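You operate a simulated robot arm through the tools that you are given. There is no shell and no other tool. Be economical: measure what you need, move in short steps, check, and stop when the job is done.

The job below is to be done with a simulated two-armed robot. You get a single attempt, and the scene is never put back.

Task
Put the cam from the grey table on the shelf of the grey table. Then put the blue padlock on the side ledge of the machine. Then fetch the red padlock and stand it on top of the purple carton. Keep to this order. Set down upright: red padlock.

Only the result counts: the job must be done as asked and must still hold three seconds after the hand-in. Knocking over, shifting, dropping, spilling or breaking anything else fails it.

Robot
Two 7-joint arms with two-finger parallel grippers on one trunk, on a base that drives. Base frame: it is fixed to the floor where the robot stands at the start and does not move with it; the origin is under the middle of the robot, x ahead of it, y to its left, z up. Units: mm, rad, N and s.
The left shoulder is at the start at [62, 198, 1054], the right one opposite. With the tool pointing down near the work surface each hand reaches from about 180 to 700 mm from the robot's upright axis, wherever it stands, measured 20 degrees to its own side. Places, roughly: blue padlock (5x3x9 cm) [-6100, -1900, 700]; purple carton (6x13x15 cm) [-7600, 1900, 1900]; red padlock (5x3x9 cm) [-6100, -2000, 700]; shelf of the grey table [600, 400, 300]; side ledge of the machine [-3500, 1700, 1000]. Payload 1.57 kg a hand.
Tool frame (each hand has its own): the origin (TCP) lies between the finger pads and is the grasp point; the fingertips stand 30 mm ahead of it; z points along the fingers, y is the line along which they close. Largest opening 110 mm; finger width 24, thickness 12; the body of the gripper, 48 by 112 mm, starts 78 mm behind the TCP.
Orientation is told as [roll, pitch, yaw] about the base's x, y, z axes, in that order, counted from this pose: with the fingers straight down and closing along the base's y, the tool's x points along the base's -x, its y along +y and its z along -z.

Tools
- The arms move only by the tool servo_tool. It takes "left_targets", "right_targets" or both (then of equal length, played together; a hand with none holds still); each is text: rows parted by semicolons, each of 7 numbers parted by spaces: the shift along the tool's x, y, z in mm, then the turn, a rotation vector about the tool's x, y, z in rad, then the opening, from 0 (shut) to 1 (fully open). In form: dx dy dz rx ry rz claw; .... A call has 1 to 10 rows; each row is the pose to reach, as a shift and turn from the pose commanded when the call began, along the tool's axes at that moment. Rows are played at 5 a second. More than 50 mm and 0.15 rad between two rows, or a gripper value outside its range, and nothing of the call is played. Where a pose cannot be reached the arm comes as near as it can. A force on the tool above 40 N (or 10 N above the force at the start of the call, whichever is more), or a blocked arm, ends the call early, and 0.2 s more pass. Each finger travels about 72 mm/s and halts on what it meets, pressing with about 43 N; the grip force reading is that of the motor and also rises with nothing between the fingers. The clock runs only during rows and for 0.2 s after the last one: add rows that repeat a pose to give the fingers time. The reply holds the time, the measured pose of the TCP, the force on the tool along the base axes, the opening and the grip force, in the units named above and with some noise, with the torque about the TCP (base axes, N m) and any sound that the robot's microphone picked up.
- Cameras (640 x 400 px; columns grow to the right, rows downward): "scene" is now at [86.8, 27.2, 1621.4]; the picture's right is [0.45, -0.90, -0.00], its down [-0.81, -0.40, -0.42] and it looks along [0.38, 0.19, -0.91] (base axes); focal length 276 px, centre (320, 200). "left" rides on the left gripper at [70, -16, -141] in its tool frame; the picture's right is [0.23, 0.97, 0.00], its down [-0.85, 0.20, -0.48] and it looks along [-0.47, 0.11, 0.88] (tool axes); focal length 222 px, centre (320, 200). "right" rides on the right gripper at [70, 16, -141] in its tool frame; the picture's right is [-0.23, 0.97, 0.00], its down [-0.85, -0.20, -0.48] and it looks along [-0.47, -0.11, 0.88] (tool axes); focal length 222 px, centre (320, 200). There is no depth. A picture from a camera that has moved, and an enlarged one, comes with that camera's place and axes in the base frame and with its lens.
- snapshot(camera): a new picture of that camera. It takes no simulated time.
- lift_body(by): slides the trunk up (or, below 0, down) by that many mm; the arms and the scene camera ride with it, the base frame stays. It gives what a move gives, with no picture.
- roll_base(legs): drives the robot by 1 to 6 legs, each [ahead, left, turn to the left] in mm, mm and rad, along the robot's own axes; the way and the turn of a leg run together, so that a leg with both is an arc; at most 1500 mm and 3.142 rad a leg. The arms and the cameras ride along, it lands a little off, and it stops where it bumps. It gives what a move gives.
- turn_head(pan, tilt): turns the head with the scene camera to pan (to the left, within 1.501 rad either way) and tilt (down, from -0.506 to 1.204), counted from straight ahead of the robot. It gives what a move gives.
- enlarge(camera, box): a new picture of the part [left, top, right, bottom] of that camera's present view, enlarged. It takes no simulated time.
- sign_off(): hands the job in; it is judged then, once.

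Go step by step. Nothing tells you exact positions but the pictures and the camera data: compare them with the known pose of the tool, close in by small moves and look again before you grip or let go. The budget is 165 turns and 122 pictures, counting those below and the enlarged ones. Unless the task says otherwise, let go and move clear before handing in, and close with one line.

The tools are called after "Call:" by a JSON object that holds its "op" and its "data". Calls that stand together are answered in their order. servo_tool: Moves the arms, as the interface text tells. Its arguments: {"type":"object","properties":{"left_targets":{"type":"string"},"right_targets":{"type":"string"}},"required":[]} The other tools are called the same way: lift_body (by) slides the trunk up or down; roll_base (legs) drives the base; turn_head (pan, tilt) turns the head that bears the scene camera; snapshot (camera) takes a picture; enlarge (camera, box) takes an enlarged picture of a part of a camera's view; sign_off () hands the job in.

At the start:

```text
t: 0.0
left_tcp_pos: [368.6, 260.1, 1001.4]
left_ee_rot: [-0.001, 0.002, 0.0]
left_contact_force: [0.2, 0.1, 0.1]
left_torque: [-0.04, 0.01, -0.04]
left_opening: 110.1
left_grip_force: 0.2
right_tcp_pos: [370.9, -87.9, 1027.9]
right_ee_rot: [-0.001, 0.003, 0.0]
right_contact_force: [-1.3, 0.5, 0.0]
right_torque: [0.0, 0.01, -0.05]
right_opening: 109.6
right_grip_force: 0.0
trunk travel left (down, up): [-650.0, 340.0]
robot x, y, heading: [-1.3, 1.6, -0.001]
head pan, tilt: [0.461, 1.136]
```

scene: 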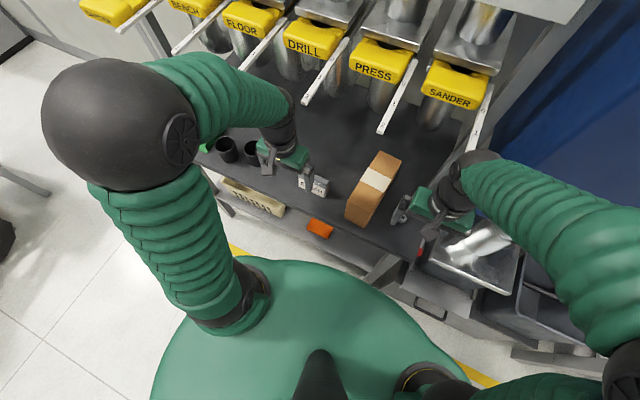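
right: 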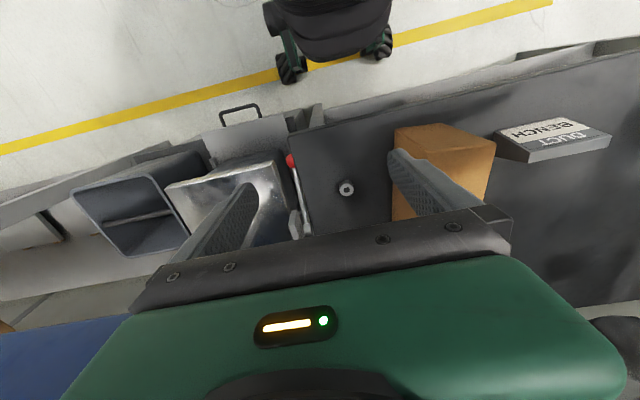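
left: 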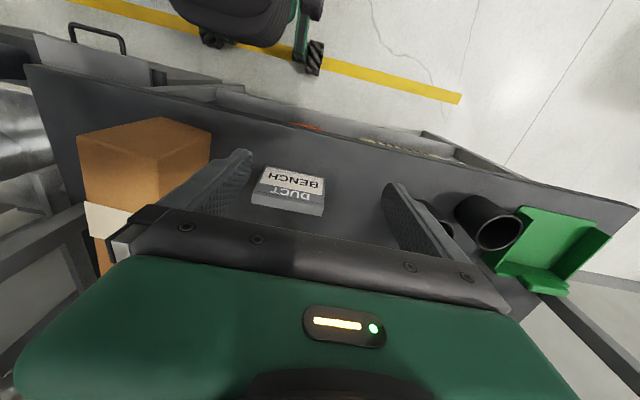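

I see a dark table ahead with a carton, a DUCT/BENCH block, black tubes and a small round part near the right hand that may be the cam. I take closer pictures first.

Call:
{"op": "enlarge", "data": {"camera": "right", "box": [240, 100, 440, 225]}}

Call:
{"op": "enlarge", "data": {"camera": "scene", "box": [180, 110, 440, 272]}}

```text
3.20 times, centred on (340, 162) of right
camera zoom: at [300.4, -71.4, 1169.3], right [0.23, 0.97, 0.0], down [0.86, -0.2, 0.48], along [0.47, -0.11, -0.88], focal length 711 px, centre (256, 320)
```

zoom: 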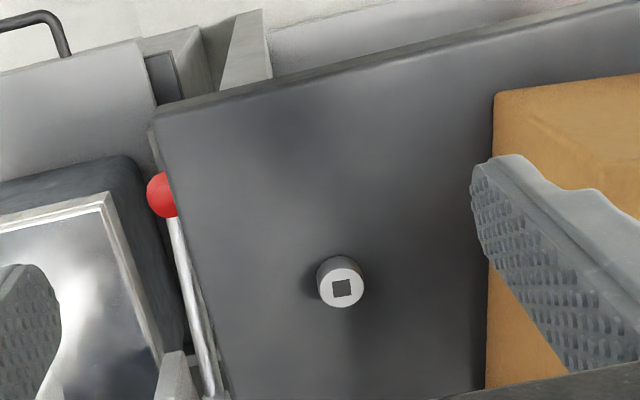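

```text
2.46 times, centred on (310, 191) of scene
camera zoom: at [86.8, 27.2, 1621.4], right [0.45, -0.9, 0.0], down [-0.81, -0.4, -0.42], along [0.38, 0.19, -0.91], focal length 679 px, centre (345, 222)
```

zoom: 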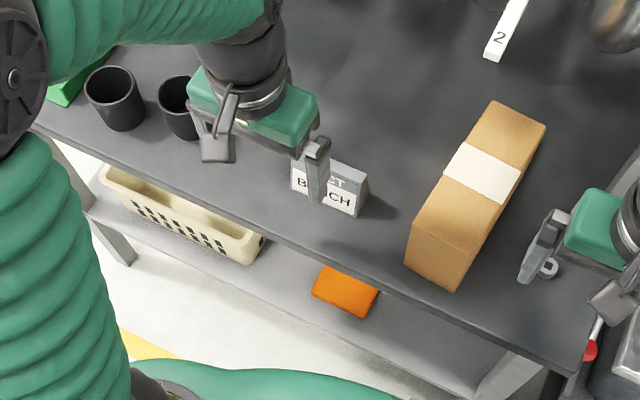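

The small cylinder with a square hole is a candidate. I look over the whole table before deciding.

Call:
{"op": "turn_head", "data": {"pan": 0.0, "tilt": 0.7}}

Call:
{"op": "snapshot", "data": {"camera": "scene"}}

```text
t: 0.9
left_tcp_pos: [367.2, 260.7, 1000.6]
left_ee_rot: [-0.001, 0.0, 0.0]
left_contact_force: [0.1, 0.2, -0.9]
left_torque: [-0.01, 0.0, -0.03]
left_opening: 110.1
left_grip_force: 0.0
right_tcp_pos: [369.1, -88.1, 1028.2]
right_ee_rot: [-0.001, -0.001, 0.001]
right_contact_force: [-0.3, -0.1, 0.1]
right_torque: [-0.01, 0.02, 0.0]
right_opening: 110.0
right_grip_force: 0.1
trunk travel left (down, up): [-650.0, 340.0]
robot x, y, heading: [-1.0, 3.3, 0.002]
head pan, tilt: [0.0, 0.7]
```

```text
116 pictures are left
camera scene: at [117.4, 0.2, 1653.6], right [0.0, -1.0, 0.0], down [-0.65, 0.0, -0.76], along [0.76, 0.0, -0.65], focal length 276 px, centre (320, 200)
```

scene: 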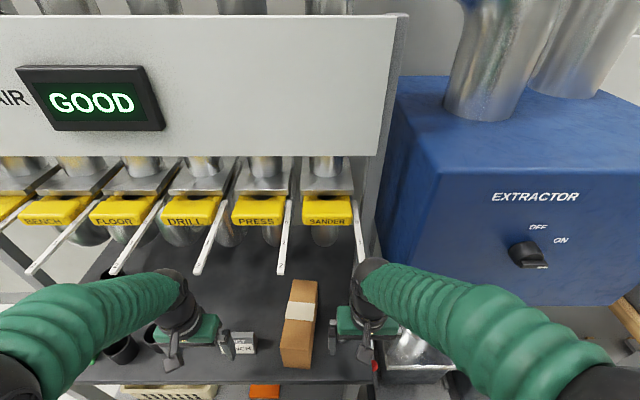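

The part with the square hole stands at roughly (489, -65), top near z 800. The shelf lies under the tabletop, so I'll use a forward-slanting grip: I lower the right hand while tilting it.

Call:
{"op": "servo_tool", "data": {"right_targets": "20 0 25 0 -0.14 0 0.55; 40 0 50 0 -0.28 0 0.55; 60 0 75 0 -0.42 0 0.55; 80 0 100 0 -0.56 0 0.55; 80 0 120 0 -0.70 0 0.55; 80 0 120 0 -0.70 0 0.55"}}

Call:
{"op": "snapshot", "data": {"camera": "right"}}

Call:
{"op": "turn_head", "data": {"pan": -0.1, "tilt": 1.0}}

Call:
{"op": "snapshot", "data": {"camera": "scene"}}

```text
t: 2.1
left_tcp_pos: [366.3, 260.8, 1002.7]
left_ee_rot: [-0.002, -0.002, -0.001]
left_contact_force: [-0.3, 0.4, 0.5]
left_torque: [-0.03, 0.02, -0.01]
left_opening: 110.0
left_grip_force: 0.1
right_tcp_pos: [417.8, -6.4, 1013.7]
right_ee_rot: [0.146, -0.888, -0.136]
right_contact_force: [-0.6, -1.3, 0.8]
right_torque: [0.03, -0.01, 0.02]
right_opening: 60.6
right_grip_force: 0.1
right hand out of reach, approached as far as the arm can: row 2, 3, 4, 5
trunk travel left (down, up): [-650.0, 340.0]
robot x, y, heading: [-6.0, 1.5, 0.001]
head pan, tilt: [0.0, 0.7]
stopped in row 5 (right hand): the arm was blocked; the commanded pose is now the measured one
```

```text
115 pictures are left
camera right: at [262.5, 9.7, 1049.2], right [0.16, 0.95, 0.27], down [0.16, -0.29, 0.94], along [0.97, -0.11, -0.2], focal length 222 px, centre (320, 200)
```

right: 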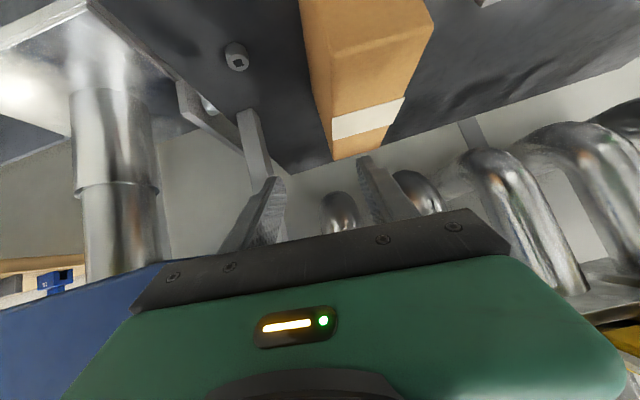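

```text
t: 2.9
left_tcp_pos: [366.1, 260.8, 1001.0]
left_ee_rot: [-0.002, 0.001, 0.0]
left_contact_force: [-0.2, -0.1, -0.2]
left_torque: [-0.03, -0.03, -0.01]
left_opening: 110.2
left_grip_force: 0.0
right_tcp_pos: [416.8, -3.7, 1014.1]
right_ee_rot: [0.151, -0.884, -0.131]
right_contact_force: [0.6, 0.0, 0.4]
right_torque: [0.0, 0.03, -0.01]
right_opening: 60.4
right_grip_force: 0.1
trunk travel left (down, up): [-650.0, 340.0]
robot x, y, heading: [0.2, 2.0, 0.002]
head pan, tilt: [-0.099, 1.0]
```

```text
114 pictures are left
camera scene: at [102.2, -5.7, 1630.7], right [-0.1, -0.99, 0.0], down [-0.84, 0.08, -0.54], along [0.54, -0.05, -0.84], focal length 276 px, centre (320, 200)
```

scene: 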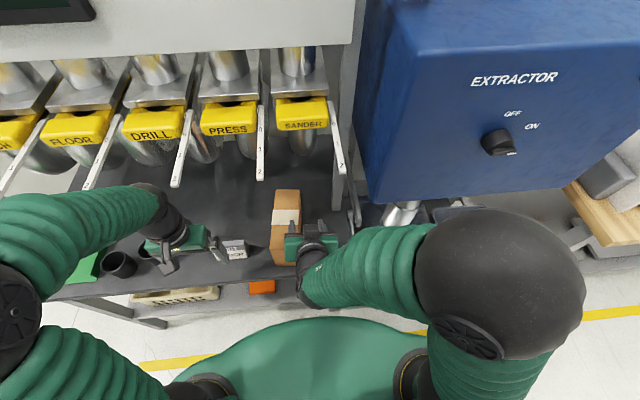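

The arm is folded too tightly here, so I back the base by 250 mm and then retry the tilt with more room.

Call:
{"op": "roll_base", "data": {"legs": [[-250, 0, 0]]}}

```text
t: 4.7
left_tcp_pos: [111.6, 261.1, 1000.7]
left_ee_rot: [-0.001, 0.002, 0.001]
left_contact_force: [-0.4, -0.7, 0.3]
left_torque: [-0.03, 0.0, 0.01]
left_opening: 109.8
left_grip_force: 0.1
right_tcp_pos: [161.0, -4.1, 1014.1]
right_ee_rot: [0.152, -0.886, -0.129]
right_contact_force: [0.0, -0.4, -0.6]
right_torque: [0.0, 0.04, 0.03]
right_opening: 60.6
right_grip_force: 0.0
trunk travel left (down, up): [-650.0, 340.0]
robot x, y, heading: [-256.8, 1.4, 0.004]
head pan, tilt: [-0.099, 1.0]
```

Base is back; now I bring the right hand in front of the table, levelled, with a clean forward slant.

Call:
{"op": "servo_tool", "data": {"right_targets": "-4 -14 40 0.012 0.027 -0.019 0.55; -9 -28 80 0.024 0.054 -0.038 0.55; -13 -42 120 0.036 0.082 -0.057 0.55; -18 -56 160 0.049 0.109 -0.076 0.55; -23 -70 200 0.061 0.137 -0.095 0.55; -23 -70 200 0.061 0.137 -0.095 0.55"}}

Call:
{"op": "snapshot", "data": {"camera": "right"}}

Call:
{"op": "snapshot", "data": {"camera": "scene"}}

```text
t: 6.1
left_tcp_pos: [109.0, 261.3, 1001.7]
left_ee_rot: [-0.003, -0.001, 0.001]
left_contact_force: [0.0, 0.1, -0.2]
left_torque: [-0.01, -0.01, 0.02]
left_opening: 110.3
left_grip_force: 0.0
right_tcp_pos: [326.6, -63.6, 899.1]
right_ee_rot: [-0.02, -0.759, 0.022]
right_contact_force: [-0.1, 0.1, -0.8]
right_torque: [0.0, -0.03, 0.01]
right_opening: 60.7
right_grip_force: 0.0
trunk travel left (down, up): [-650.0, 340.0]
robot x, y, heading: [-254.7, 1.8, 0.01]
head pan, tilt: [-0.099, 1.0]
```

```text
113 pictures are left
camera right: at [177.5, -47.6, 954.6], right [0.16, 0.98, 0.14], down [0.29, -0.18, 0.94], along [0.94, -0.1, -0.32], focal length 222 px, centre (320, 200)
```

right: 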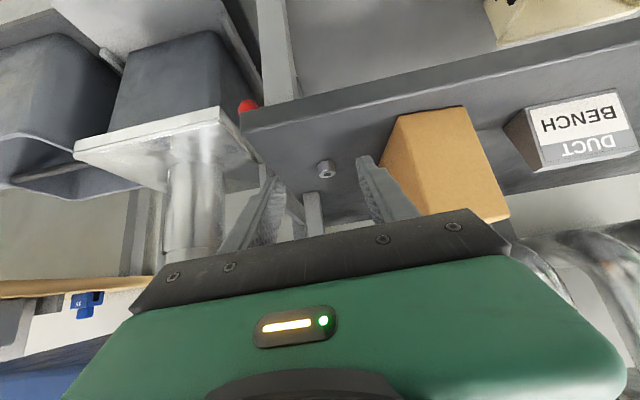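

```text
112 pictures are left
camera scene: at [-154.7, -6.8, 1630.4], right [-0.1, -1.0, 0.0], down [-0.84, 0.08, -0.54], along [0.54, -0.05, -0.84], focal length 276 px, centre (320, 200)
```

scene: 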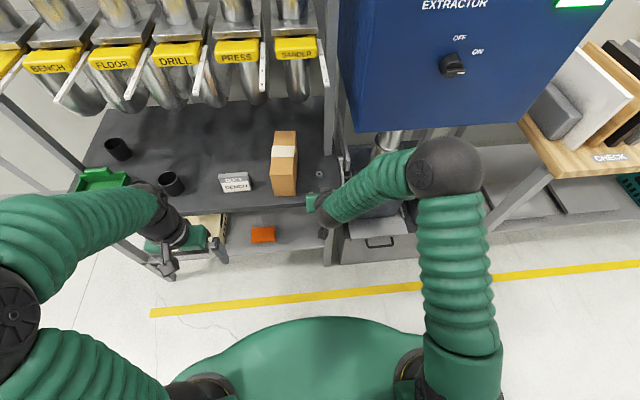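

The cam's top triangulates to about (490, -65, 800). I take one enlarged look to get its height and the table surface.

Call:
{"op": "enlarge", "data": {"camera": "right", "box": [230, 90, 430, 215]}}

Call:
{"op": "enlarge", "data": {"camera": "scene", "box": [130, 130, 370, 280]}}

```text
3.20 times, centred on (330, 152) of right
camera zoom: at [177.5, -47.6, 954.6], right [0.16, 0.98, 0.14], down [0.29, -0.18, 0.94], along [0.94, -0.1, -0.32], focal length 711 px, centre (288, 352)
```

zoom: 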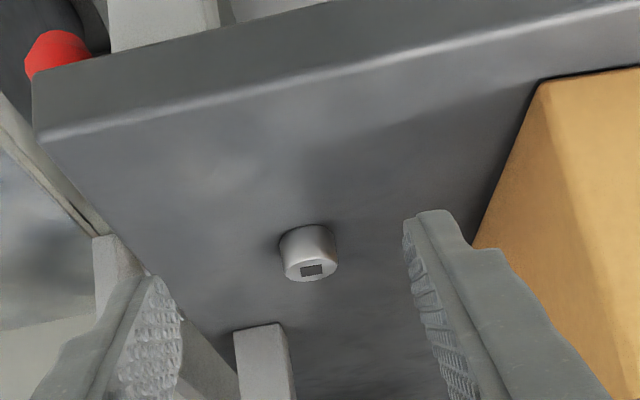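

```text
2.67 times, centred on (250, 205) of scene
camera zoom: at [-154.7, -6.8, 1630.4], right [-0.1, -1.0, 0.0], down [-0.84, 0.08, -0.54], along [0.54, -0.05, -0.84], focal length 736 px, centre (507, 187)
```

zoom: 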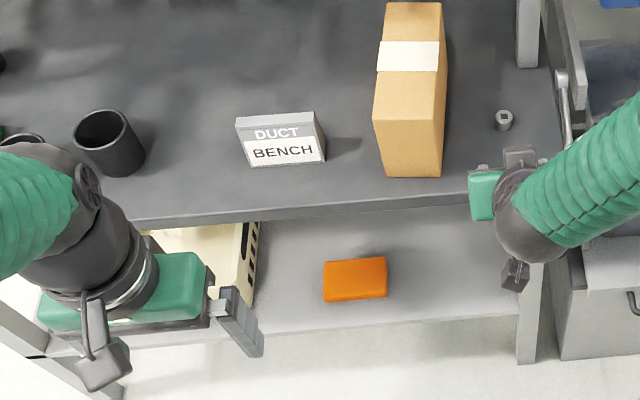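

The table surface is near z 780 and the cam is about 20 mm tall and 27 mm wide; the shelf is near z 340. I move to a pre-grasp point just short of the cam.

Call:
{"op": "servo_tool", "data": {"right_targets": "-18 0 41 0 0 0.008 0.55; -36 0 82 0 0 0.016 0.55; -53 -1 122 -0.005 0 0.016 0.55; -53 -1 122 -0.005 0 0.016 0.55"}}

Call:
{"op": "snapshot", "data": {"camera": "right"}}

```text
t: 7.1
left_tcp_pos: [110.2, 260.6, 1001.5]
left_ee_rot: [0.001, -0.002, 0.002]
left_contact_force: [0.2, 0.1, -0.2]
left_torque: [0.01, 0.02, 0.01]
left_opening: 109.9
left_grip_force: 0.2
right_tcp_pos: [450.0, -64.8, 847.7]
right_ee_rot: [0.001, -0.759, 0.002]
right_contact_force: [0.4, -0.7, 0.4]
right_torque: [-0.02, -0.01, 0.03]
right_opening: 60.4
right_grip_force: 0.1
trunk travel left (down, up): [-650.0, 340.0]
robot x, y, heading: [-252.1, 4.3, -0.0]
head pan, tilt: [-0.099, 1.0]
```

```text
109 pictures are left
camera right: at [301.7, -47.9, 903.0], right [0.16, 0.97, 0.16], down [0.29, -0.2, 0.94], along [0.94, -0.11, -0.32], focal length 222 px, centre (320, 200)
```

right: 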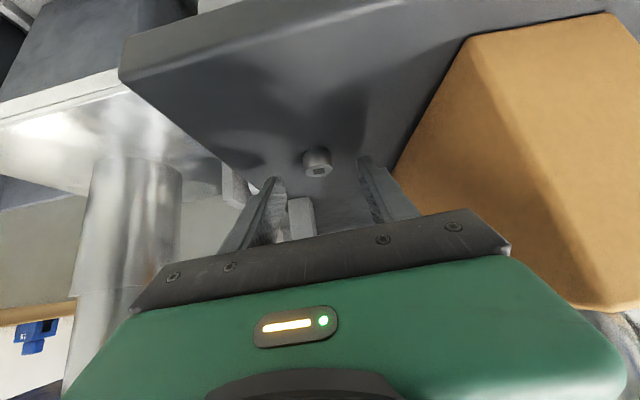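

My pixel reading was coarse, so I enlarge here to refine the cam's place before the final approach.

Call:
{"op": "enlarge", "data": {"camera": "right", "box": [240, 120, 400, 220]}}

```text
4.00 times, centred on (320, 170) of right
camera zoom: at [301.7, -47.9, 903.0], right [0.16, 0.97, 0.16], down [0.29, -0.2, 0.94], along [0.94, -0.11, -0.32], focal length 888 px, centre (320, 320)
```

zoom: 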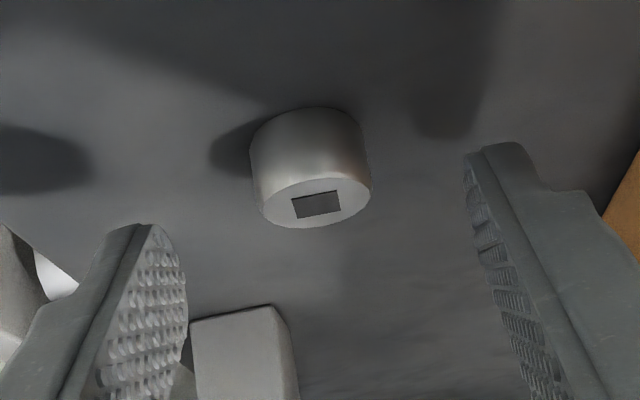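

Refined: cam top is about (482, -65, 815) and the table about z 797. I go in to straddle the cam.

Call:
{"op": "servo_tool", "data": {"right_targets": "-3 -0.5 14 0 0 0 0.55; -5 -0.5 28 0 0 0 0.55; -5 -0.5 28 0 0 0 0.55"}}

Call:
{"op": "enlarge", "data": {"camera": "right", "box": [240, 120, 400, 220]}}

```text
t: 7.9
left_tcp_pos: [108.0, 261.3, 1001.0]
left_ee_rot: [0.0, -0.002, 0.004]
left_contact_force: [0.5, 0.7, 0.9]
left_torque: [0.03, 0.02, -0.01]
left_opening: 110.2
left_grip_force: 0.0
right_tcp_pos: [473.0, -66.5, 832.6]
right_ee_rot: [0.0, -0.758, 0.004]
right_contact_force: [0.5, -0.2, 0.3]
right_torque: [-0.03, -0.01, 0.03]
right_opening: 60.3
right_grip_force: 0.1
trunk travel left (down, up): [-650.0, 340.0]
robot x, y, heading: [-259.3, -1.9, 0.002]
head pan, tilt: [-0.099, 1.0]
```

```text
4.00 times, centred on (320, 170) of right
camera zoom: at [325.1, -49.5, 886.6], right [0.16, 0.97, 0.16], down [0.29, -0.2, 0.94], along [0.94, -0.11, -0.32], focal length 888 px, centre (320, 320)
```

zoom: 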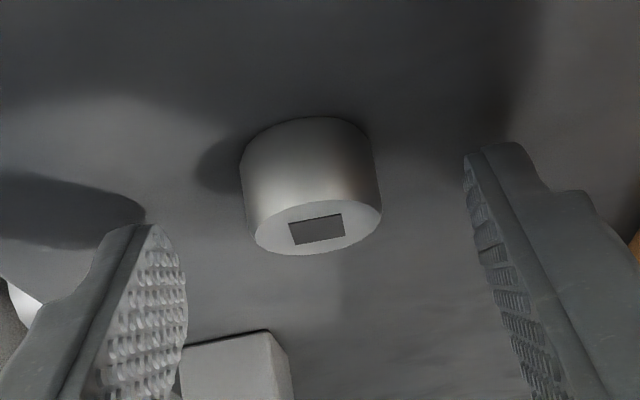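

The cam sits centred between the fingers. I go 4 mm further and close.

Call:
{"op": "servo_tool", "data": {"right_targets": "0 0.5 4 0 0 0 0.55; 0 0.5 4 0 0 0 0.2; 0 0.5 4 0 0 0 0.1; 0 0.5 4 0 0 0 0.1; 0 0.5 4 0 0 0 0.1"}}

Call:
{"op": "enlarge", "data": {"camera": "right", "box": [240, 120, 400, 220]}}

```text
t: 9.1
left_tcp_pos: [109.5, 261.5, 1001.7]
left_ee_rot: [0.001, -0.002, 0.002]
left_contact_force: [-0.4, -0.3, 0.1]
left_torque: [-0.02, 0.01, -0.01]
left_opening: 110.0
left_grip_force: 0.0
right_tcp_pos: [475.9, -65.5, 829.4]
right_ee_rot: [-0.001, -0.76, 0.0]
right_contact_force: [-0.2, -1.3, 9.3]
right_torque: [-0.03, -0.08, 0.02]
right_opening: 23.7
right_grip_force: 36.4
trunk travel left (down, up): [-650.0, 340.0]
robot x, y, heading: [-256.2, -1.1, -0.003]
head pan, tilt: [-0.099, 1.0]
```

```text
4.00 times, centred on (320, 170) of right
camera zoom: at [327.6, -49.1, 884.5], right [0.16, 0.97, 0.16], down [0.29, -0.2, 0.94], along [0.94, -0.11, -0.32], focal length 888 px, centre (320, 320)
```

zoom: 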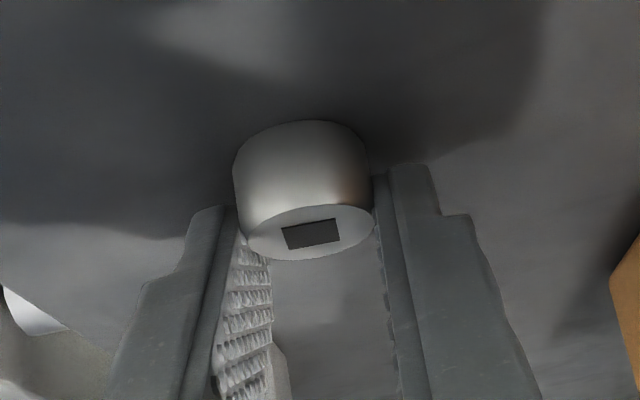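

The fingers hold the cam a little behind its middle. I open, move 7 mm forward at slightly more height, and close again.

Call:
{"op": "servo_tool", "data": {"right_targets": "0 0 0 0 0 0 0.4; -1 0 -1 0 0 0 0.5; -6.5 0 3.5 0 0 0 0.5; -6.5 0 3.5 0 0 0 0.5"}}

Call:
{"op": "enlarge", "data": {"camera": "right", "box": [240, 120, 400, 220]}}

```text
t: 10.1
left_tcp_pos: [110.0, 260.1, 1000.9]
left_ee_rot: [0.003, -0.002, 0.003]
left_contact_force: [-0.5, -0.4, 0.4]
left_torque: [0.02, 0.01, -0.01]
left_opening: 109.9
left_grip_force: 0.1
right_tcp_pos: [484.9, -65.1, 830.2]
right_ee_rot: [0.0, -0.757, 0.002]
right_contact_force: [-0.5, -0.1, 0.4]
right_torque: [0.01, -0.01, 0.01]
right_opening: 54.4
right_grip_force: 0.1
trunk travel left (down, up): [-650.0, 340.0]
robot x, y, heading: [-252.9, 2.6, 0.001]
head pan, tilt: [-0.099, 1.0]
```

```text
4.00 times, centred on (320, 170) of right
camera zoom: at [335.3, -49.3, 885.0], right [0.17, 0.97, 0.16], down [0.29, -0.2, 0.94], along [0.94, -0.11, -0.32], focal length 888 px, centre (320, 320)
```

zoom: 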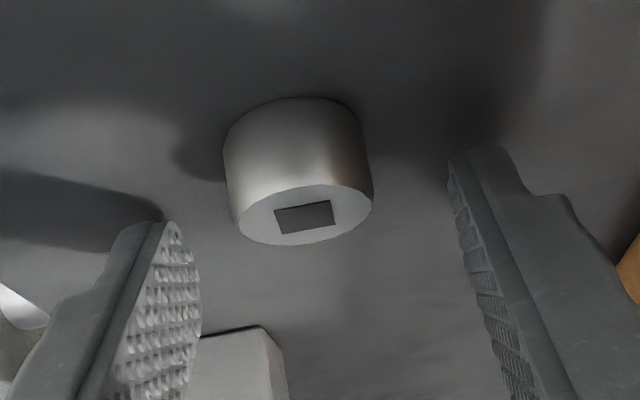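

The steep slant leaves only the tip corner on the cam, so I reduce the slant to about -0.45 rad (still fine for the shelf) and re-approach from 20 mm higher.

Call:
{"op": "servo_tool", "data": {"right_targets": "-9 -0.5 -20 0 0 0 0.5; -9 -0.5 -20 0 0.1 0 0.5; -9 -0.9 -20 0 0.2 0 0.5; -9 -0.9 -20 0 0.31 0 0.5; -2 -0.9 -13 0 0.31 0 0.5; 4 -0.9 -6 0 0.31 0 0.5; 4 -0.9 -6 0 0.31 0 0.5"}}

Call:
{"op": "enlarge", "data": {"camera": "right", "box": [240, 120, 400, 220]}}

```text
t: 11.7
left_tcp_pos: [109.9, 260.6, 1001.8]
left_ee_rot: [0.0, -0.001, 0.002]
left_contact_force: [0.6, 0.3, -0.8]
left_torque: [0.04, -0.01, 0.01]
left_opening: 110.2
left_grip_force: 0.1
right_tcp_pos: [477.7, -66.2, 832.0]
right_ee_rot: [-0.001, -0.448, 0.0]
right_contact_force: [-1.0, 0.3, 2.1]
right_torque: [-0.02, 0.02, 0.0]
right_opening: 54.6
right_grip_force: 0.0
trunk travel left (down, up): [-650.0, 340.0]
robot x, y, heading: [-254.1, -2.8, 0.004]
head pan, tilt: [-0.099, 1.0]
```

```text
4.00 times, centred on (320, 170) of right
camera zoom: at [353.1, -49.0, 929.5], right [0.2, 0.97, 0.1], down [0.56, -0.2, 0.8], along [0.8, -0.11, -0.59], focal length 888 px, centre (320, 320)
```

zoom: 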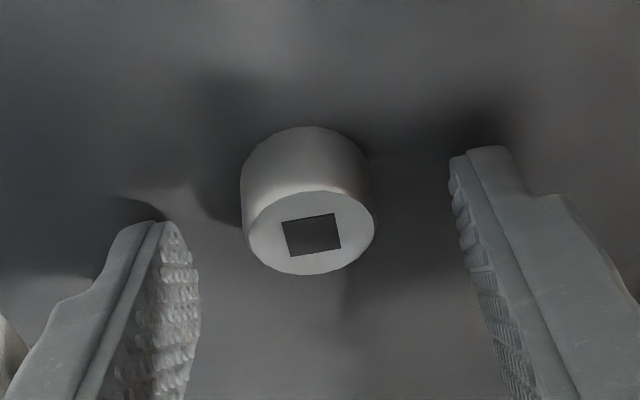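

Well straddled now; I close.

Call:
{"op": "servo_tool", "data": {"right_targets": "0 0 0 0 0 0 0.3; 0 0 0 0 0 0 0.1; 0 0 0 0 0 0 0.1; 0 0 0 0 0 0 0.1"}}

Call:
{"op": "enlarge", "data": {"camera": "right", "box": [240, 120, 400, 220]}}

```text
t: 12.7
left_tcp_pos: [108.7, 260.4, 1002.1]
left_ee_rot: [0.0, -0.002, 0.001]
left_contact_force: [0.1, -0.9, -0.6]
left_torque: [0.01, 0.01, 0.03]
left_opening: 110.0
left_grip_force: 0.0
right_tcp_pos: [477.9, -66.1, 831.8]
right_ee_rot: [0.0, -0.447, 0.0]
right_contact_force: [-0.2, -1.4, 2.5]
right_torque: [-0.1, -0.01, -0.02]
right_opening: 24.0
right_grip_force: 35.8
trunk travel left (down, up): [-650.0, 340.0]
robot x, y, heading: [-257.6, -1.0, 0.002]
head pan, tilt: [-0.099, 1.0]
```

```text
4.00 times, centred on (320, 170) of right
camera zoom: at [353.2, -49.5, 929.5], right [0.2, 0.97, 0.1], down [0.56, -0.2, 0.8], along [0.8, -0.11, -0.59], focal length 888 px, centre (320, 320)
```

zoom: 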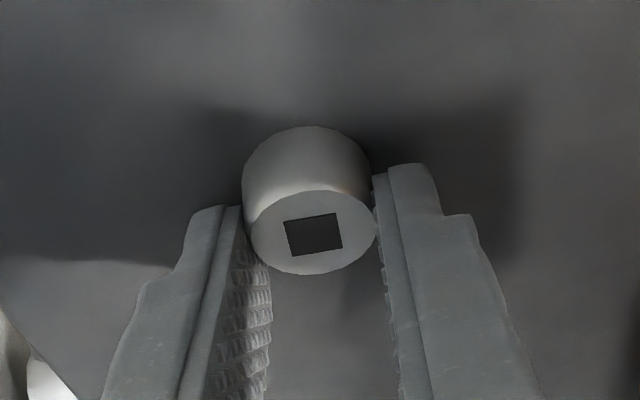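

The same 24 mm reading means that is its true width, so the grip is good. I lift it 40 mm.

Call:
{"op": "servo_tool", "data": {"right_targets": "-6 0 -13 0 0 0 0.1; -17 0 -36 0 0 0 0.1; -17 0 -36 0 0 0 0.1"}}

Call:
{"op": "enlarge", "data": {"camera": "right", "box": [220, 90, 420, 215]}}

```text
t: 13.5
left_tcp_pos: [111.1, 260.9, 1000.4]
left_ee_rot: [0.0, 0.001, 0.002]
left_contact_force: [0.0, 0.5, 0.4]
left_torque: [0.01, 0.01, 0.0]
left_opening: 110.0
left_grip_force: 0.1
right_tcp_pos: [477.8, -64.9, 871.1]
right_ee_rot: [-0.001, -0.449, -0.001]
right_contact_force: [0.0, 0.2, -1.3]
right_torque: [0.02, 0.01, 0.02]
right_opening: 23.9
right_grip_force: 36.3
trunk travel left (down, up): [-650.0, 340.0]
robot x, y, heading: [-260.8, -1.5, 0.001]
head pan, tilt: [-0.099, 1.0]
```

```text
3.20 times, centred on (320, 152) of right
camera zoom: at [353.8, -48.4, 969.0], right [0.2, 0.97, 0.1], down [0.56, -0.2, 0.8], along [0.8, -0.11, -0.59], focal length 711 px, centre (320, 352)
```

zoom: 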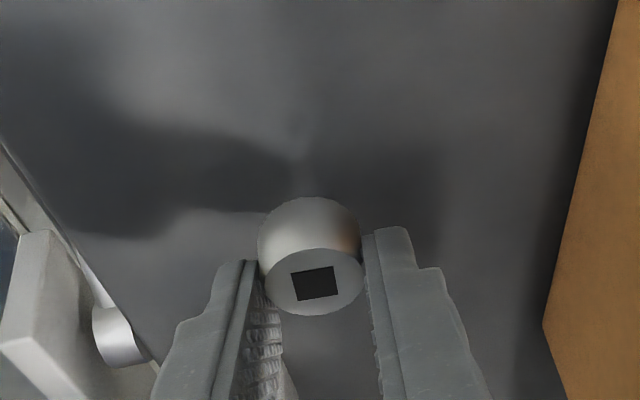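

The cam is held upright. I now back off and slide left, then lower the trunk to shelf height.

Call:
{"op": "roll_base", "data": {"legs": [[-280, 0, 0], [0, 140, 0]]}}

Call:
{"op": "lift_body", "data": {"by": -410}}

Call:
{"op": "turn_head", "data": {"pan": -0.1, "tilt": 0.6}}

Call:
{"op": "snapshot", "data": {"camera": "scene"}}

Call:
{"op": "snapshot", "data": {"camera": "right"}}

```text
t: 16.4
left_tcp_pos: [-177.5, 389.4, 1004.4]
left_ee_rot: [0.011, 0.002, 0.008]
left_contact_force: [0.7, -0.4, 0.5]
left_torque: [-0.01, 0.0, -0.01]
left_opening: 110.0
left_grip_force: 0.1
right_tcp_pos: [193.4, 67.5, 871.0]
right_ee_rot: [0.012, -0.446, -0.001]
right_contact_force: [-0.5, -1.6, -0.5]
right_torque: [0.15, 0.02, 0.08]
right_opening: 24.1
right_grip_force: 36.4
trunk travel left (down, up): [-650.0, 340.0]
robot x, y, heading: [-540.9, 134.4, 0.009]
head pan, tilt: [-0.099, 1.0]
```

```text
refused: -410 is not a number from -400 to 400
```

```text
t: 17.3
left_tcp_pos: [-178.5, 404.5, 1001.4]
left_ee_rot: [-0.004, -0.003, 0.007]
left_contact_force: [-0.3, 0.6, 0.5]
left_torque: [-0.04, 0.0, -0.01]
left_opening: 110.4
left_grip_force: 0.2
right_tcp_pos: [191.7, 78.9, 874.2]
right_ee_rot: [-0.004, -0.45, 0.005]
right_contact_force: [-0.1, -1.1, 1.0]
right_torque: [-0.03, -0.03, -0.01]
right_opening: 23.8
right_grip_force: 36.0
trunk travel left (down, up): [-650.0, 340.0]
robot x, y, heading: [-539.0, 137.2, 0.009]
head pan, tilt: [-0.099, 0.6]
```

```text
101 pictures are left
camera scene: at [-419.0, 126.5, 1662.1], right [-0.09, -1.0, 0.0], down [-0.57, 0.05, -0.82], along [0.82, -0.07, -0.57], focal length 276 px, centre (320, 200)
```

scene: 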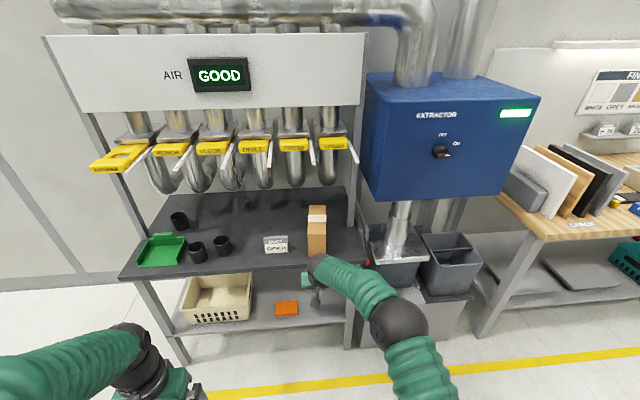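

```text
100 pictures are left
camera right: at [66.9, 95.1, 970.7], right [0.2, 0.97, 0.1], down [0.56, -0.19, 0.8], along [0.8, -0.11, -0.59], focal length 222 px, centre (320, 200)
```

right: 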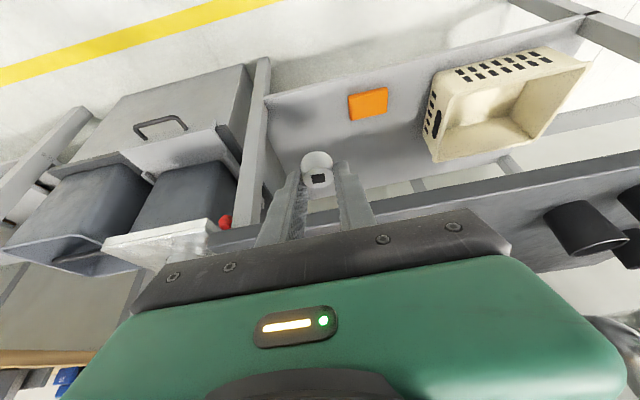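

The shelf is clear between the orange block and the right leg. I lower the trunk 390 mm and look again.

Call:
{"op": "lift_body", "data": {"by": -390}}

Call:
{"op": "snapshot", "data": {"camera": "right"}}

Call:
{"op": "snapshot", "data": {"camera": "scene"}}

```text
t: 21.1
left_tcp_pos: [-179.1, 402.5, 611.2]
left_ee_rot: [-0.002, -0.002, 0.006]
left_contact_force: [0.8, 0.4, -0.5]
left_torque: [0.01, 0.03, -0.03]
left_opening: 110.0
left_grip_force: 0.1
right_tcp_pos: [192.0, 78.8, 482.8]
right_ee_rot: [-0.004, -0.449, 0.006]
right_contact_force: [0.8, 0.1, -0.9]
right_torque: [-0.03, 0.03, 0.0]
right_opening: 24.0
right_grip_force: 35.8
trunk travel left (down, up): [-260.0, 730.0]
robot x, y, heading: [-539.3, 136.6, 0.008]
head pan, tilt: [-0.099, 0.6]
```

```text
99 pictures are left
camera right: at [66.4, 94.7, 580.7], right [0.2, 0.97, 0.1], down [0.56, -0.19, 0.8], along [0.8, -0.11, -0.59], focal length 222 px, centre (320, 200)
```

right: 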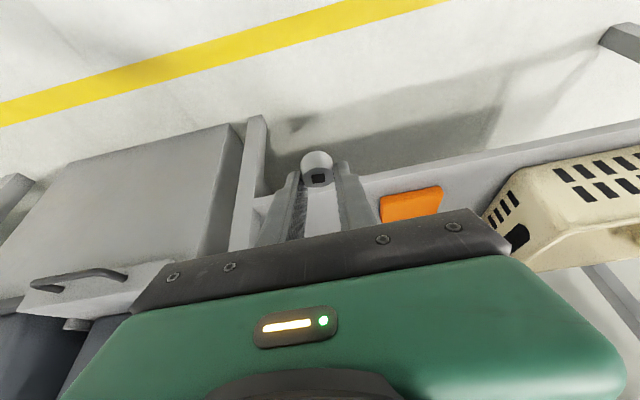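

```text
98 pictures are left
camera scene: at [-420.3, 130.3, 1272.2], right [-0.09, -1.0, 0.0], down [-0.56, 0.05, -0.82], along [0.82, -0.08, -0.57], focal length 276 px, centre (320, 200)
```

scene: 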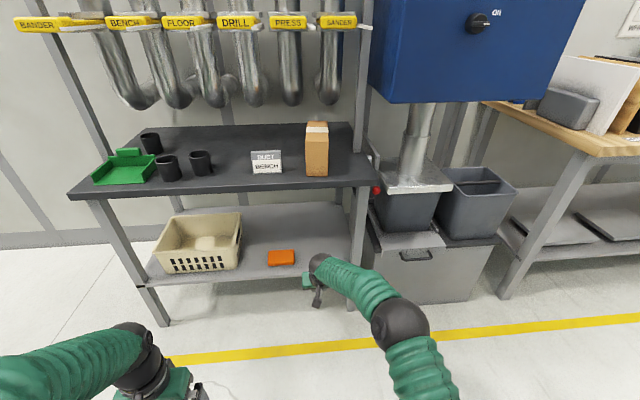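

I enlarge this view to measure the shelf surface height from its edge.

Call:
{"op": "enlarge", "data": {"camera": "right", "box": [230, 100, 470, 250]}}

Call:
{"op": "enlarge", "data": {"camera": "scene", "box": [140, 190, 400, 352]}}

```text
2.67 times, centred on (350, 175) of right
camera zoom: at [66.4, 94.7, 580.7], right [0.2, 0.97, 0.1], down [0.56, -0.19, 0.8], along [0.8, -0.11, -0.59], focal length 592 px, centre (240, 267)
```

zoom: 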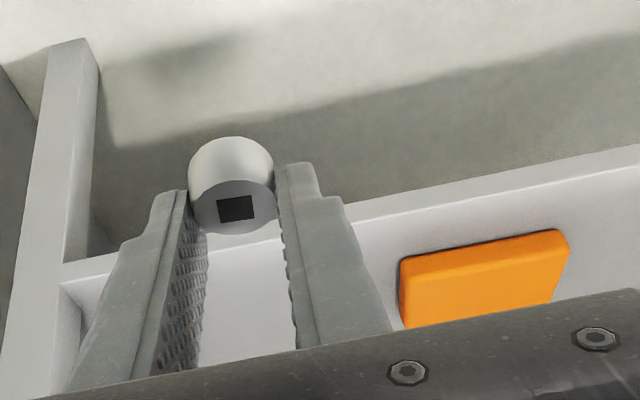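

```text
2.46 times, centred on (270, 271) of scene
camera zoom: at [-420.3, 130.3, 1272.2], right [-0.09, -1.0, 0.0], down [-0.56, 0.05, -0.82], along [0.82, -0.08, -0.57], focal length 679 px, centre (443, 25)
```

zoom: 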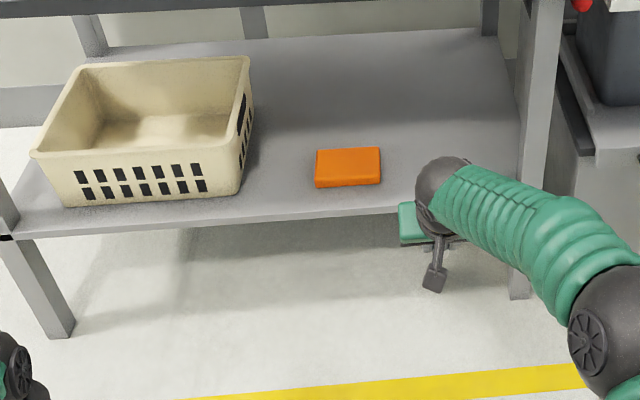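

The shelf surface comes out near z 330, its front edge near x 380. I lower 50 mm, then drive in 250 mm so the cam hangs over the shelf.

Call:
{"op": "lift_body", "data": {"by": -50}}

Call:
{"op": "roll_base", "data": {"legs": [[252, 0, 0]]}}

Call:
{"op": "snapshot", "data": {"camera": "right"}}

Call:
{"op": "snapshot", "data": {"camera": "scene"}}

```text
t: 22.0
left_tcp_pos: [-179.2, 402.0, 562.8]
left_ee_rot: [-0.004, -0.003, 0.007]
left_contact_force: [0.5, 0.6, 0.4]
left_torque: [0.0, 0.02, -0.03]
left_opening: 109.9
left_grip_force: 0.1
right_tcp_pos: [190.7, 79.2, 434.0]
right_ee_rot: [-0.002, -0.446, 0.007]
right_contact_force: [0.8, 0.9, -0.7]
right_torque: [-0.02, 0.01, 0.03]
right_opening: 24.0
right_grip_force: 36.2
trunk travel left (down, up): [-210.0, 780.0]
robot x, y, heading: [-537.9, 140.0, 0.004]
head pan, tilt: [-0.099, 0.6]
```

```text
t: 23.8
left_tcp_pos: [74.0, 402.6, 560.5]
left_ee_rot: [-0.004, -0.002, 0.003]
left_contact_force: [0.2, 0.2, 0.2]
left_torque: [0.02, 0.0, -0.01]
left_opening: 110.0
left_grip_force: 0.0
right_tcp_pos: [442.2, 76.1, 432.9]
right_ee_rot: [-0.003, -0.447, 0.002]
right_contact_force: [0.6, -0.7, -0.5]
right_torque: [0.02, 0.01, -0.01]
right_opening: 23.9
right_grip_force: 36.2
trunk travel left (down, up): [-210.0, 780.0]
robot x, y, heading: [-289.4, 139.8, 0.005]
head pan, tilt: [-0.099, 0.6]
```

```text
95 pictures are left
camera right: at [318.1, 93.2, 530.0], right [0.21, 0.97, 0.1], down [0.56, -0.2, 0.8], along [0.8, -0.11, -0.59], focal length 222 px, centre (320, 200)
```

right: 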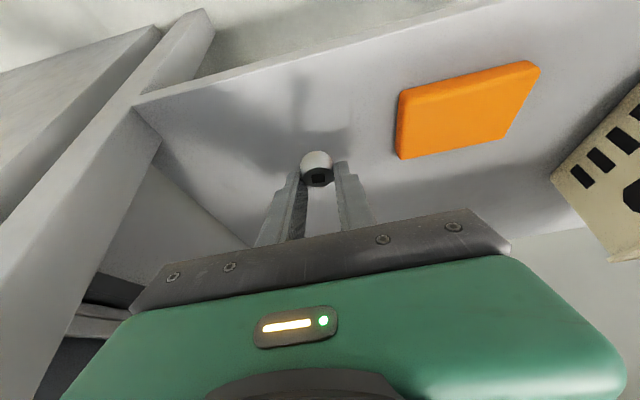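

```text
94 pictures are left
camera scene: at [-167.9, 131.0, 1222.1], right [-0.1, -1.0, 0.0], down [-0.57, 0.05, -0.82], along [0.82, -0.08, -0.57], focal length 276 px, centre (320, 200)
```

scene: 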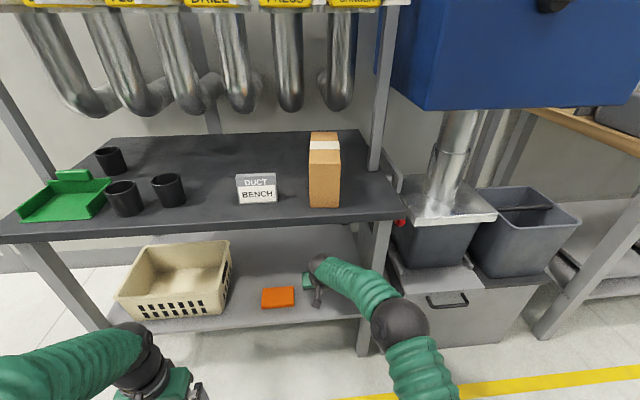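

The cam hangs over clear shelf. I lower it 52 mm with the arm and check the remaining gap.

Call:
{"op": "servo_tool", "data": {"right_targets": "7.5 0 16 0 0 0 0.1; 15 0 31 0 0 0 0.1; 22.5 0 47 0 0 0 0.1; 22.5 0 47 0 0 0 0.1"}}

Call:
{"op": "enlarge", "data": {"camera": "right", "box": [220, 90, 420, 215]}}

```text
t: 24.8
left_tcp_pos: [72.1, 402.3, 561.9]
left_ee_rot: [-0.003, -0.004, 0.002]
left_contact_force: [-0.6, -0.4, -0.7]
left_torque: [0.0, 0.0, 0.01]
left_opening: 110.1
left_grip_force: 0.1
right_tcp_pos: [442.0, 75.6, 383.9]
right_ee_rot: [-0.003, -0.452, -0.001]
right_contact_force: [0.1, 0.0, -0.5]
right_torque: [0.0, -0.05, -0.01]
right_opening: 23.9
right_grip_force: 36.0
trunk travel left (down, up): [-210.0, 780.0]
robot x, y, heading: [-291.5, 140.4, 0.003]
head pan, tilt: [-0.099, 0.6]
```

```text
3.20 times, centred on (320, 152) of right
camera zoom: at [317.7, 92.7, 479.5], right [0.21, 0.97, 0.1], down [0.56, -0.2, 0.8], along [0.8, -0.11, -0.59], focal length 711 px, centre (320, 352)
```

zoom: 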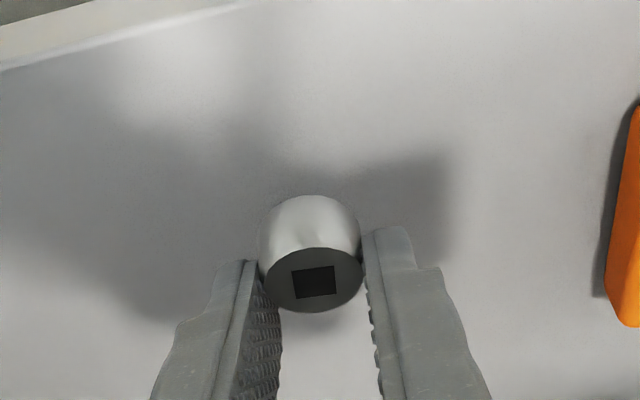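

The gap is down to perhaps 15 mm. I lower in small steps watching the force.

Call:
{"op": "servo_tool", "data": {"right_targets": "2.6 0 5.4 0 0 0 0.1; 4.3 0 9 0 0 0 0.1; 5.2 0 10.8 0 0 0 0.1; 5.2 0 10.8 0 0 0 0.1"}}

Call:
{"op": "enlarge", "data": {"camera": "right", "box": [220, 90, 420, 215]}}

```text
t: 25.8
left_tcp_pos: [72.1, 403.6, 561.9]
left_ee_rot: [-0.003, -0.005, 0.002]
left_contact_force: [0.3, 0.2, 0.2]
left_torque: [0.0, 0.01, 0.02]
left_opening: 110.1
left_grip_force: 0.0
right_tcp_pos: [442.6, 75.7, 371.3]
right_ee_rot: [-0.004, -0.45, 0.002]
right_contact_force: [-0.6, -0.5, -0.6]
right_torque: [-0.01, 0.03, -0.02]
right_opening: 24.0
right_grip_force: 36.1
trunk travel left (down, up): [-210.0, 780.0]
robot x, y, heading: [-291.0, 137.9, -0.0]
head pan, tilt: [-0.099, 0.6]
```

```text
3.20 times, centred on (320, 152) of right
camera zoom: at [317.9, 92.7, 467.4], right [0.21, 0.97, 0.1], down [0.56, -0.2, 0.8], along [0.8, -0.11, -0.59], focal length 711 px, centre (320, 352)
```

zoom: 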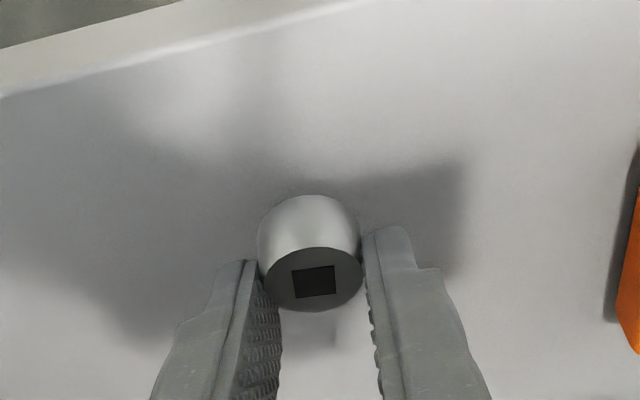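

Still no contact; I continue down in 1.5–2 mm rows.

Call:
{"op": "servo_tool", "data": {"right_targets": "0.9 0 1.8 0 0 0 0.1; 1.7 0 3.6 0 0 0 0.1; 2.6 0 5.4 0 0 0 0.1; 3.4 0 7.2 0 0 0 0.1; 3.4 0 7.2 0 0 0 0.1"}}

```text
t: 27.0
left_tcp_pos: [72.7, 403.1, 561.8]
left_ee_rot: [-0.004, -0.004, 0.002]
left_contact_force: [-0.2, 0.3, -0.3]
left_torque: [0.01, 0.01, 0.0]
left_opening: 110.2
left_grip_force: 0.0
right_tcp_pos: [442.7, 76.3, 363.9]
right_ee_rot: [-0.004, -0.451, 0.001]
right_contact_force: [-0.6, -1.2, -0.5]
right_torque: [0.02, 0.04, 0.02]
right_opening: 23.7
right_grip_force: 36.0
trunk travel left (down, up): [-210.0, 780.0]
robot x, y, heading: [-287.6, 140.8, 0.003]
head pan, tilt: [-0.099, 0.6]
```

Call:
{"op": "servo_tool", "data": {"right_targets": "0.9 0 1.8 0 0 0 0.1; 1.7 0 3.6 0 0 0 0.1; 2.6 0 5.4 0 0 0 0.1; 3.4 0 7.2 0 0 0 0.1; 4.3 0 9 0 0 0 0.1; 4.3 0 9 0 0 0 0.1"}}

Call:
{"op": "enlarge", "data": {"camera": "right", "box": [220, 90, 420, 215]}}

```text
t: 28.4
left_tcp_pos: [71.6, 403.8, 561.6]
left_ee_rot: [-0.006, -0.004, 0.001]
left_contact_force: [0.5, 0.4, -0.2]
left_torque: [0.03, -0.02, -0.02]
left_opening: 110.1
left_grip_force: 0.0
right_tcp_pos: [443.5, 76.4, 353.0]
right_ee_rot: [-0.001, -0.452, 0.002]
right_contact_force: [0.6, 0.8, 2.9]
right_torque: [0.03, -0.05, 0.03]
right_opening: 23.9
right_grip_force: 35.7
trunk travel left (down, up): [-210.0, 780.0]
robot x, y, heading: [-285.6, 140.3, 0.001]
head pan, tilt: [-0.099, 0.6]
```

```text
3.20 times, centred on (320, 152) of right
camera zoom: at [317.8, 93.3, 450.0], right [0.2, 0.97, 0.1], down [0.56, -0.2, 0.8], along [0.8, -0.11, -0.59], focal length 711 px, centre (320, 352)
```

zoom: 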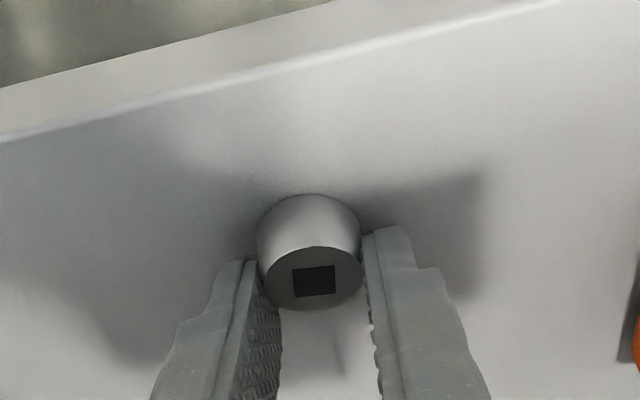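

Contact is starting (about 3 N up). I nudge 1 mm and open the fingers slowly.

Call:
{"op": "servo_tool", "data": {"right_targets": "0.5 0 1 0 0 0 0.1; 0.5 0 1 0 0 0 0.1"}}

Call:
{"op": "servo_tool", "data": {"right_targets": "0 0 0 0 0 0 0.3; 0 0 0 0 0 0 0.45; 0 0 0 0 0 0 0.45; 0 0 0 0 0 0 0.45"}}

Call:
{"op": "enlarge", "data": {"camera": "right", "box": [220, 90, 420, 215]}}

```text
t: 29.0
left_tcp_pos: [71.3, 402.5, 562.3]
left_ee_rot: [-0.003, -0.007, 0.001]
left_contact_force: [-0.5, 1.1, -0.8]
left_torque: [-0.02, -0.02, -0.01]
left_opening: 109.7
left_grip_force: 0.0
right_tcp_pos: [441.6, 76.1, 353.5]
right_ee_rot: [-0.003, -0.451, 0.002]
right_contact_force: [-0.4, 1.8, 7.9]
right_torque: [0.06, -0.09, 0.01]
right_opening: 23.7
right_grip_force: 36.4
trunk travel left (down, up): [-210.0, 780.0]
robot x, y, heading: [-291.0, 139.3, 0.001]
head pan, tilt: [-0.099, 0.6]
```

```text
t: 30.0
left_tcp_pos: [72.2, 402.4, 561.4]
left_ee_rot: [-0.002, -0.004, 0.002]
left_contact_force: [-0.6, -0.1, -0.8]
left_torque: [0.0, 0.0, -0.03]
left_opening: 109.8
left_grip_force: 0.0
right_tcp_pos: [441.1, 74.9, 352.5]
right_ee_rot: [-0.003, -0.45, 0.0]
right_contact_force: [-2.1, -7.5, 7.9]
right_torque: [-0.08, 0.05, 0.0]
right_opening: 42.6
right_grip_force: 0.1
trunk travel left (down, up): [-210.0, 780.0]
robot x, y, heading: [-288.7, 138.1, 0.008]
head pan, tilt: [-0.099, 0.6]
```

```text
3.20 times, centred on (320, 152) of right
camera zoom: at [317.4, 92.5, 449.1], right [0.21, 0.97, 0.1], down [0.56, -0.2, 0.8], along [0.8, -0.11, -0.59], focal length 711 px, centre (320, 352)
```

zoom: 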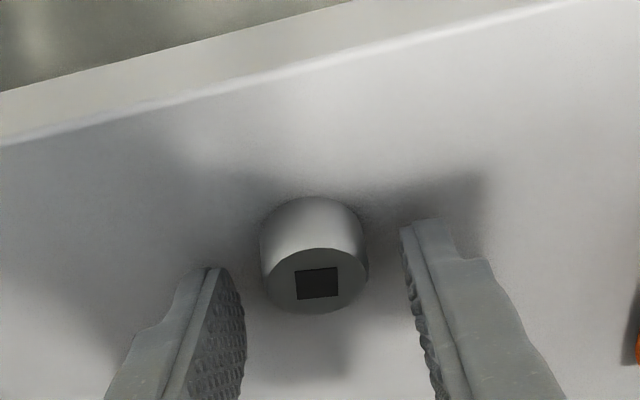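

The cam stands on the shelf, free. I withdraw the hand up and back along its fingers, then back the base away.

Call:
{"op": "servo_tool", "data": {"right_targets": "-2 0 -5 0 0 0 0.5; 0 0 -30 0 0 0 0.5; 0 0 -70 0 0 0 0.5; 0 0 -70 0 0 0 0.5"}}

Call:
{"op": "roll_base", "data": {"legs": [[-350, 0, 0]]}}

Call:
{"op": "snapshot", "data": {"camera": "right"}}

```text
t: 31.0
left_tcp_pos: [73.4, 403.2, 561.5]
left_ee_rot: [-0.005, -0.004, 0.0]
left_contact_force: [-0.7, 0.1, 0.2]
left_torque: [0.04, 0.03, 0.01]
left_opening: 109.8
left_grip_force: 0.1
right_tcp_pos: [411.3, 78.4, 413.7]
right_ee_rot: [-0.004, -0.449, -0.001]
right_contact_force: [0.0, 0.4, 0.3]
right_torque: [0.02, 0.02, -0.01]
right_opening: 55.1
right_grip_force: 0.0
trunk travel left (down, up): [-210.0, 780.0]
robot x, y, heading: [-288.6, 137.9, 0.004]
head pan, tilt: [-0.099, 0.6]
```

```text
t: 33.3
left_tcp_pos: [-273.8, 401.6, 562.3]
left_ee_rot: [-0.004, -0.004, -0.002]
left_contact_force: [0.2, 0.9, 1.0]
left_torque: [0.04, -0.02, -0.01]
left_opening: 109.9
left_grip_force: 0.0
right_tcp_pos: [63.4, 75.4, 413.4]
right_ee_rot: [-0.003, -0.45, -0.002]
right_contact_force: [-0.1, 0.5, 0.1]
right_torque: [0.01, -0.01, 0.02]
right_opening: 54.8
right_grip_force: 0.0
trunk travel left (down, up): [-210.0, 780.0]
robot x, y, heading: [-635.8, 134.7, -0.0]
head pan, tilt: [-0.099, 0.6]
```

```text
89 pictures are left
camera right: at [-61.0, 92.0, 511.1], right [0.21, 0.97, 0.1], down [0.56, -0.2, 0.8], along [0.8, -0.11, -0.59], focal length 222 px, centre (320, 200)
```

right: 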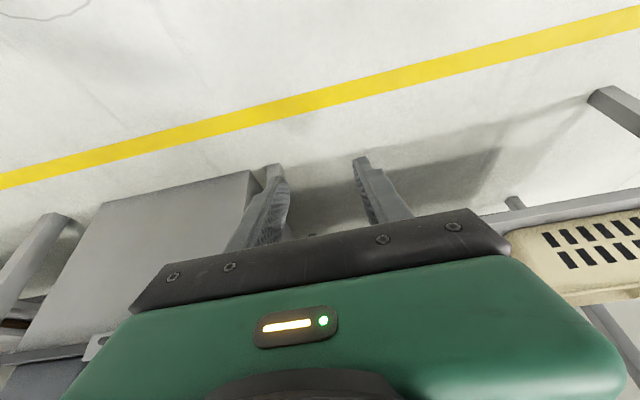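

The first part is done. I raise the trunk, tuck the right hand, and prepare to drive.

Call:
{"op": "lift_body", "data": {"by": 400}}

Call:
{"op": "servo_tool", "data": {"right_targets": "37 -13 -22 0 0.064 0 0.5; 74 -26 -45 0 0.128 0 0.5; 110 -39 -67 0 0.193 0 0.5; 147 -51 -90 0 0.257 0 0.5; 184 -64 -112 0 0.321 0 0.5; 220 -77 -135 0 0.386 0 0.5; 257 -90 -157 0 0.45 0 0.5; 257 -90 -157 0 0.45 0 0.5"}}

Call:
{"op": "turn_head", "data": {"pan": 0.3, "tilt": 0.5}}

Call:
{"op": "snapshot", "data": {"camera": "scene"}}

```text
t: 37.1
left_tcp_pos: [-276.1, 400.9, 962.5]
left_ee_rot: [-0.004, -0.005, 0.002]
left_contact_force: [0.4, 0.9, -0.1]
left_torque: [0.02, 0.0, -0.02]
left_opening: 109.8
left_grip_force: 0.1
right_tcp_pos: [63.8, 75.3, 814.3]
right_ee_rot: [-0.004, -0.453, -0.001]
right_contact_force: [0.3, -0.4, -0.6]
right_torque: [0.0, 0.0, 0.0]
right_opening: 55.0
right_grip_force: 0.1
trunk travel left (down, up): [-610.0, 380.0]
robot x, y, heading: [-637.5, 141.7, 0.002]
head pan, tilt: [-0.099, 0.6]
```

```text
t: 38.9
left_tcp_pos: [-274.2, 402.0, 962.2]
left_ee_rot: [-0.002, -0.005, 0.0]
left_contact_force: [1.0, 0.9, 0.3]
left_torque: [0.01, -0.01, -0.01]
left_opening: 109.8
left_grip_force: 0.0
right_tcp_pos: [-238.5, -17.2, 844.1]
right_ee_rot: [-0.003, 0.001, -0.003]
right_contact_force: [0.5, 0.0, 1.0]
right_torque: [-0.01, 0.0, 0.0]
right_opening: 55.1
right_grip_force: 0.1
trunk travel left (down, up): [-610.0, 380.0]
robot x, y, heading: [-640.5, 139.3, -0.001]
head pan, tilt: [-0.099, 0.6]
```

```text
t: 39.8
left_tcp_pos: [-275.6, 400.9, 963.6]
left_ee_rot: [-0.002, -0.006, 0.002]
left_contact_force: [-0.1, -0.4, 0.1]
left_torque: [0.0, -0.02, 0.02]
left_opening: 110.0
left_grip_force: 0.2
right_tcp_pos: [-239.3, -17.7, 843.6]
right_ee_rot: [-0.004, 0.0, -0.003]
right_contact_force: [-0.4, 0.8, 0.0]
right_torque: [0.0, 0.02, -0.02]
right_opening: 54.8
right_grip_force: 0.1
trunk travel left (down, up): [-610.0, 380.0]
robot x, y, heading: [-639.5, 141.9, -0.001]
head pan, tilt: [0.3, 0.499]
```

```text
88 pictures are left
camera scene: at [-517.8, 165.7, 1631.4], right [0.3, -0.96, 0.0], down [-0.46, -0.14, -0.88], along [0.84, 0.26, -0.48], focal length 276 px, centre (320, 200)
```

scene: 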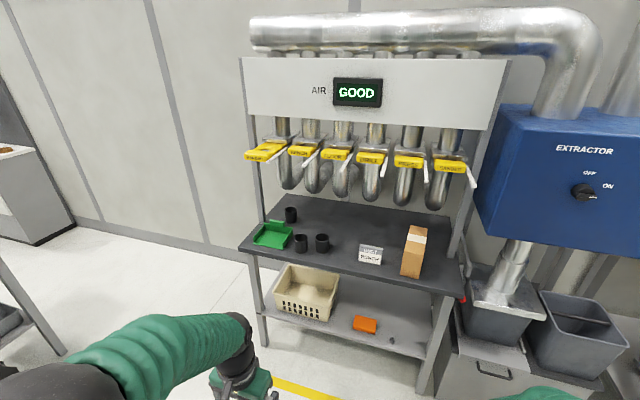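

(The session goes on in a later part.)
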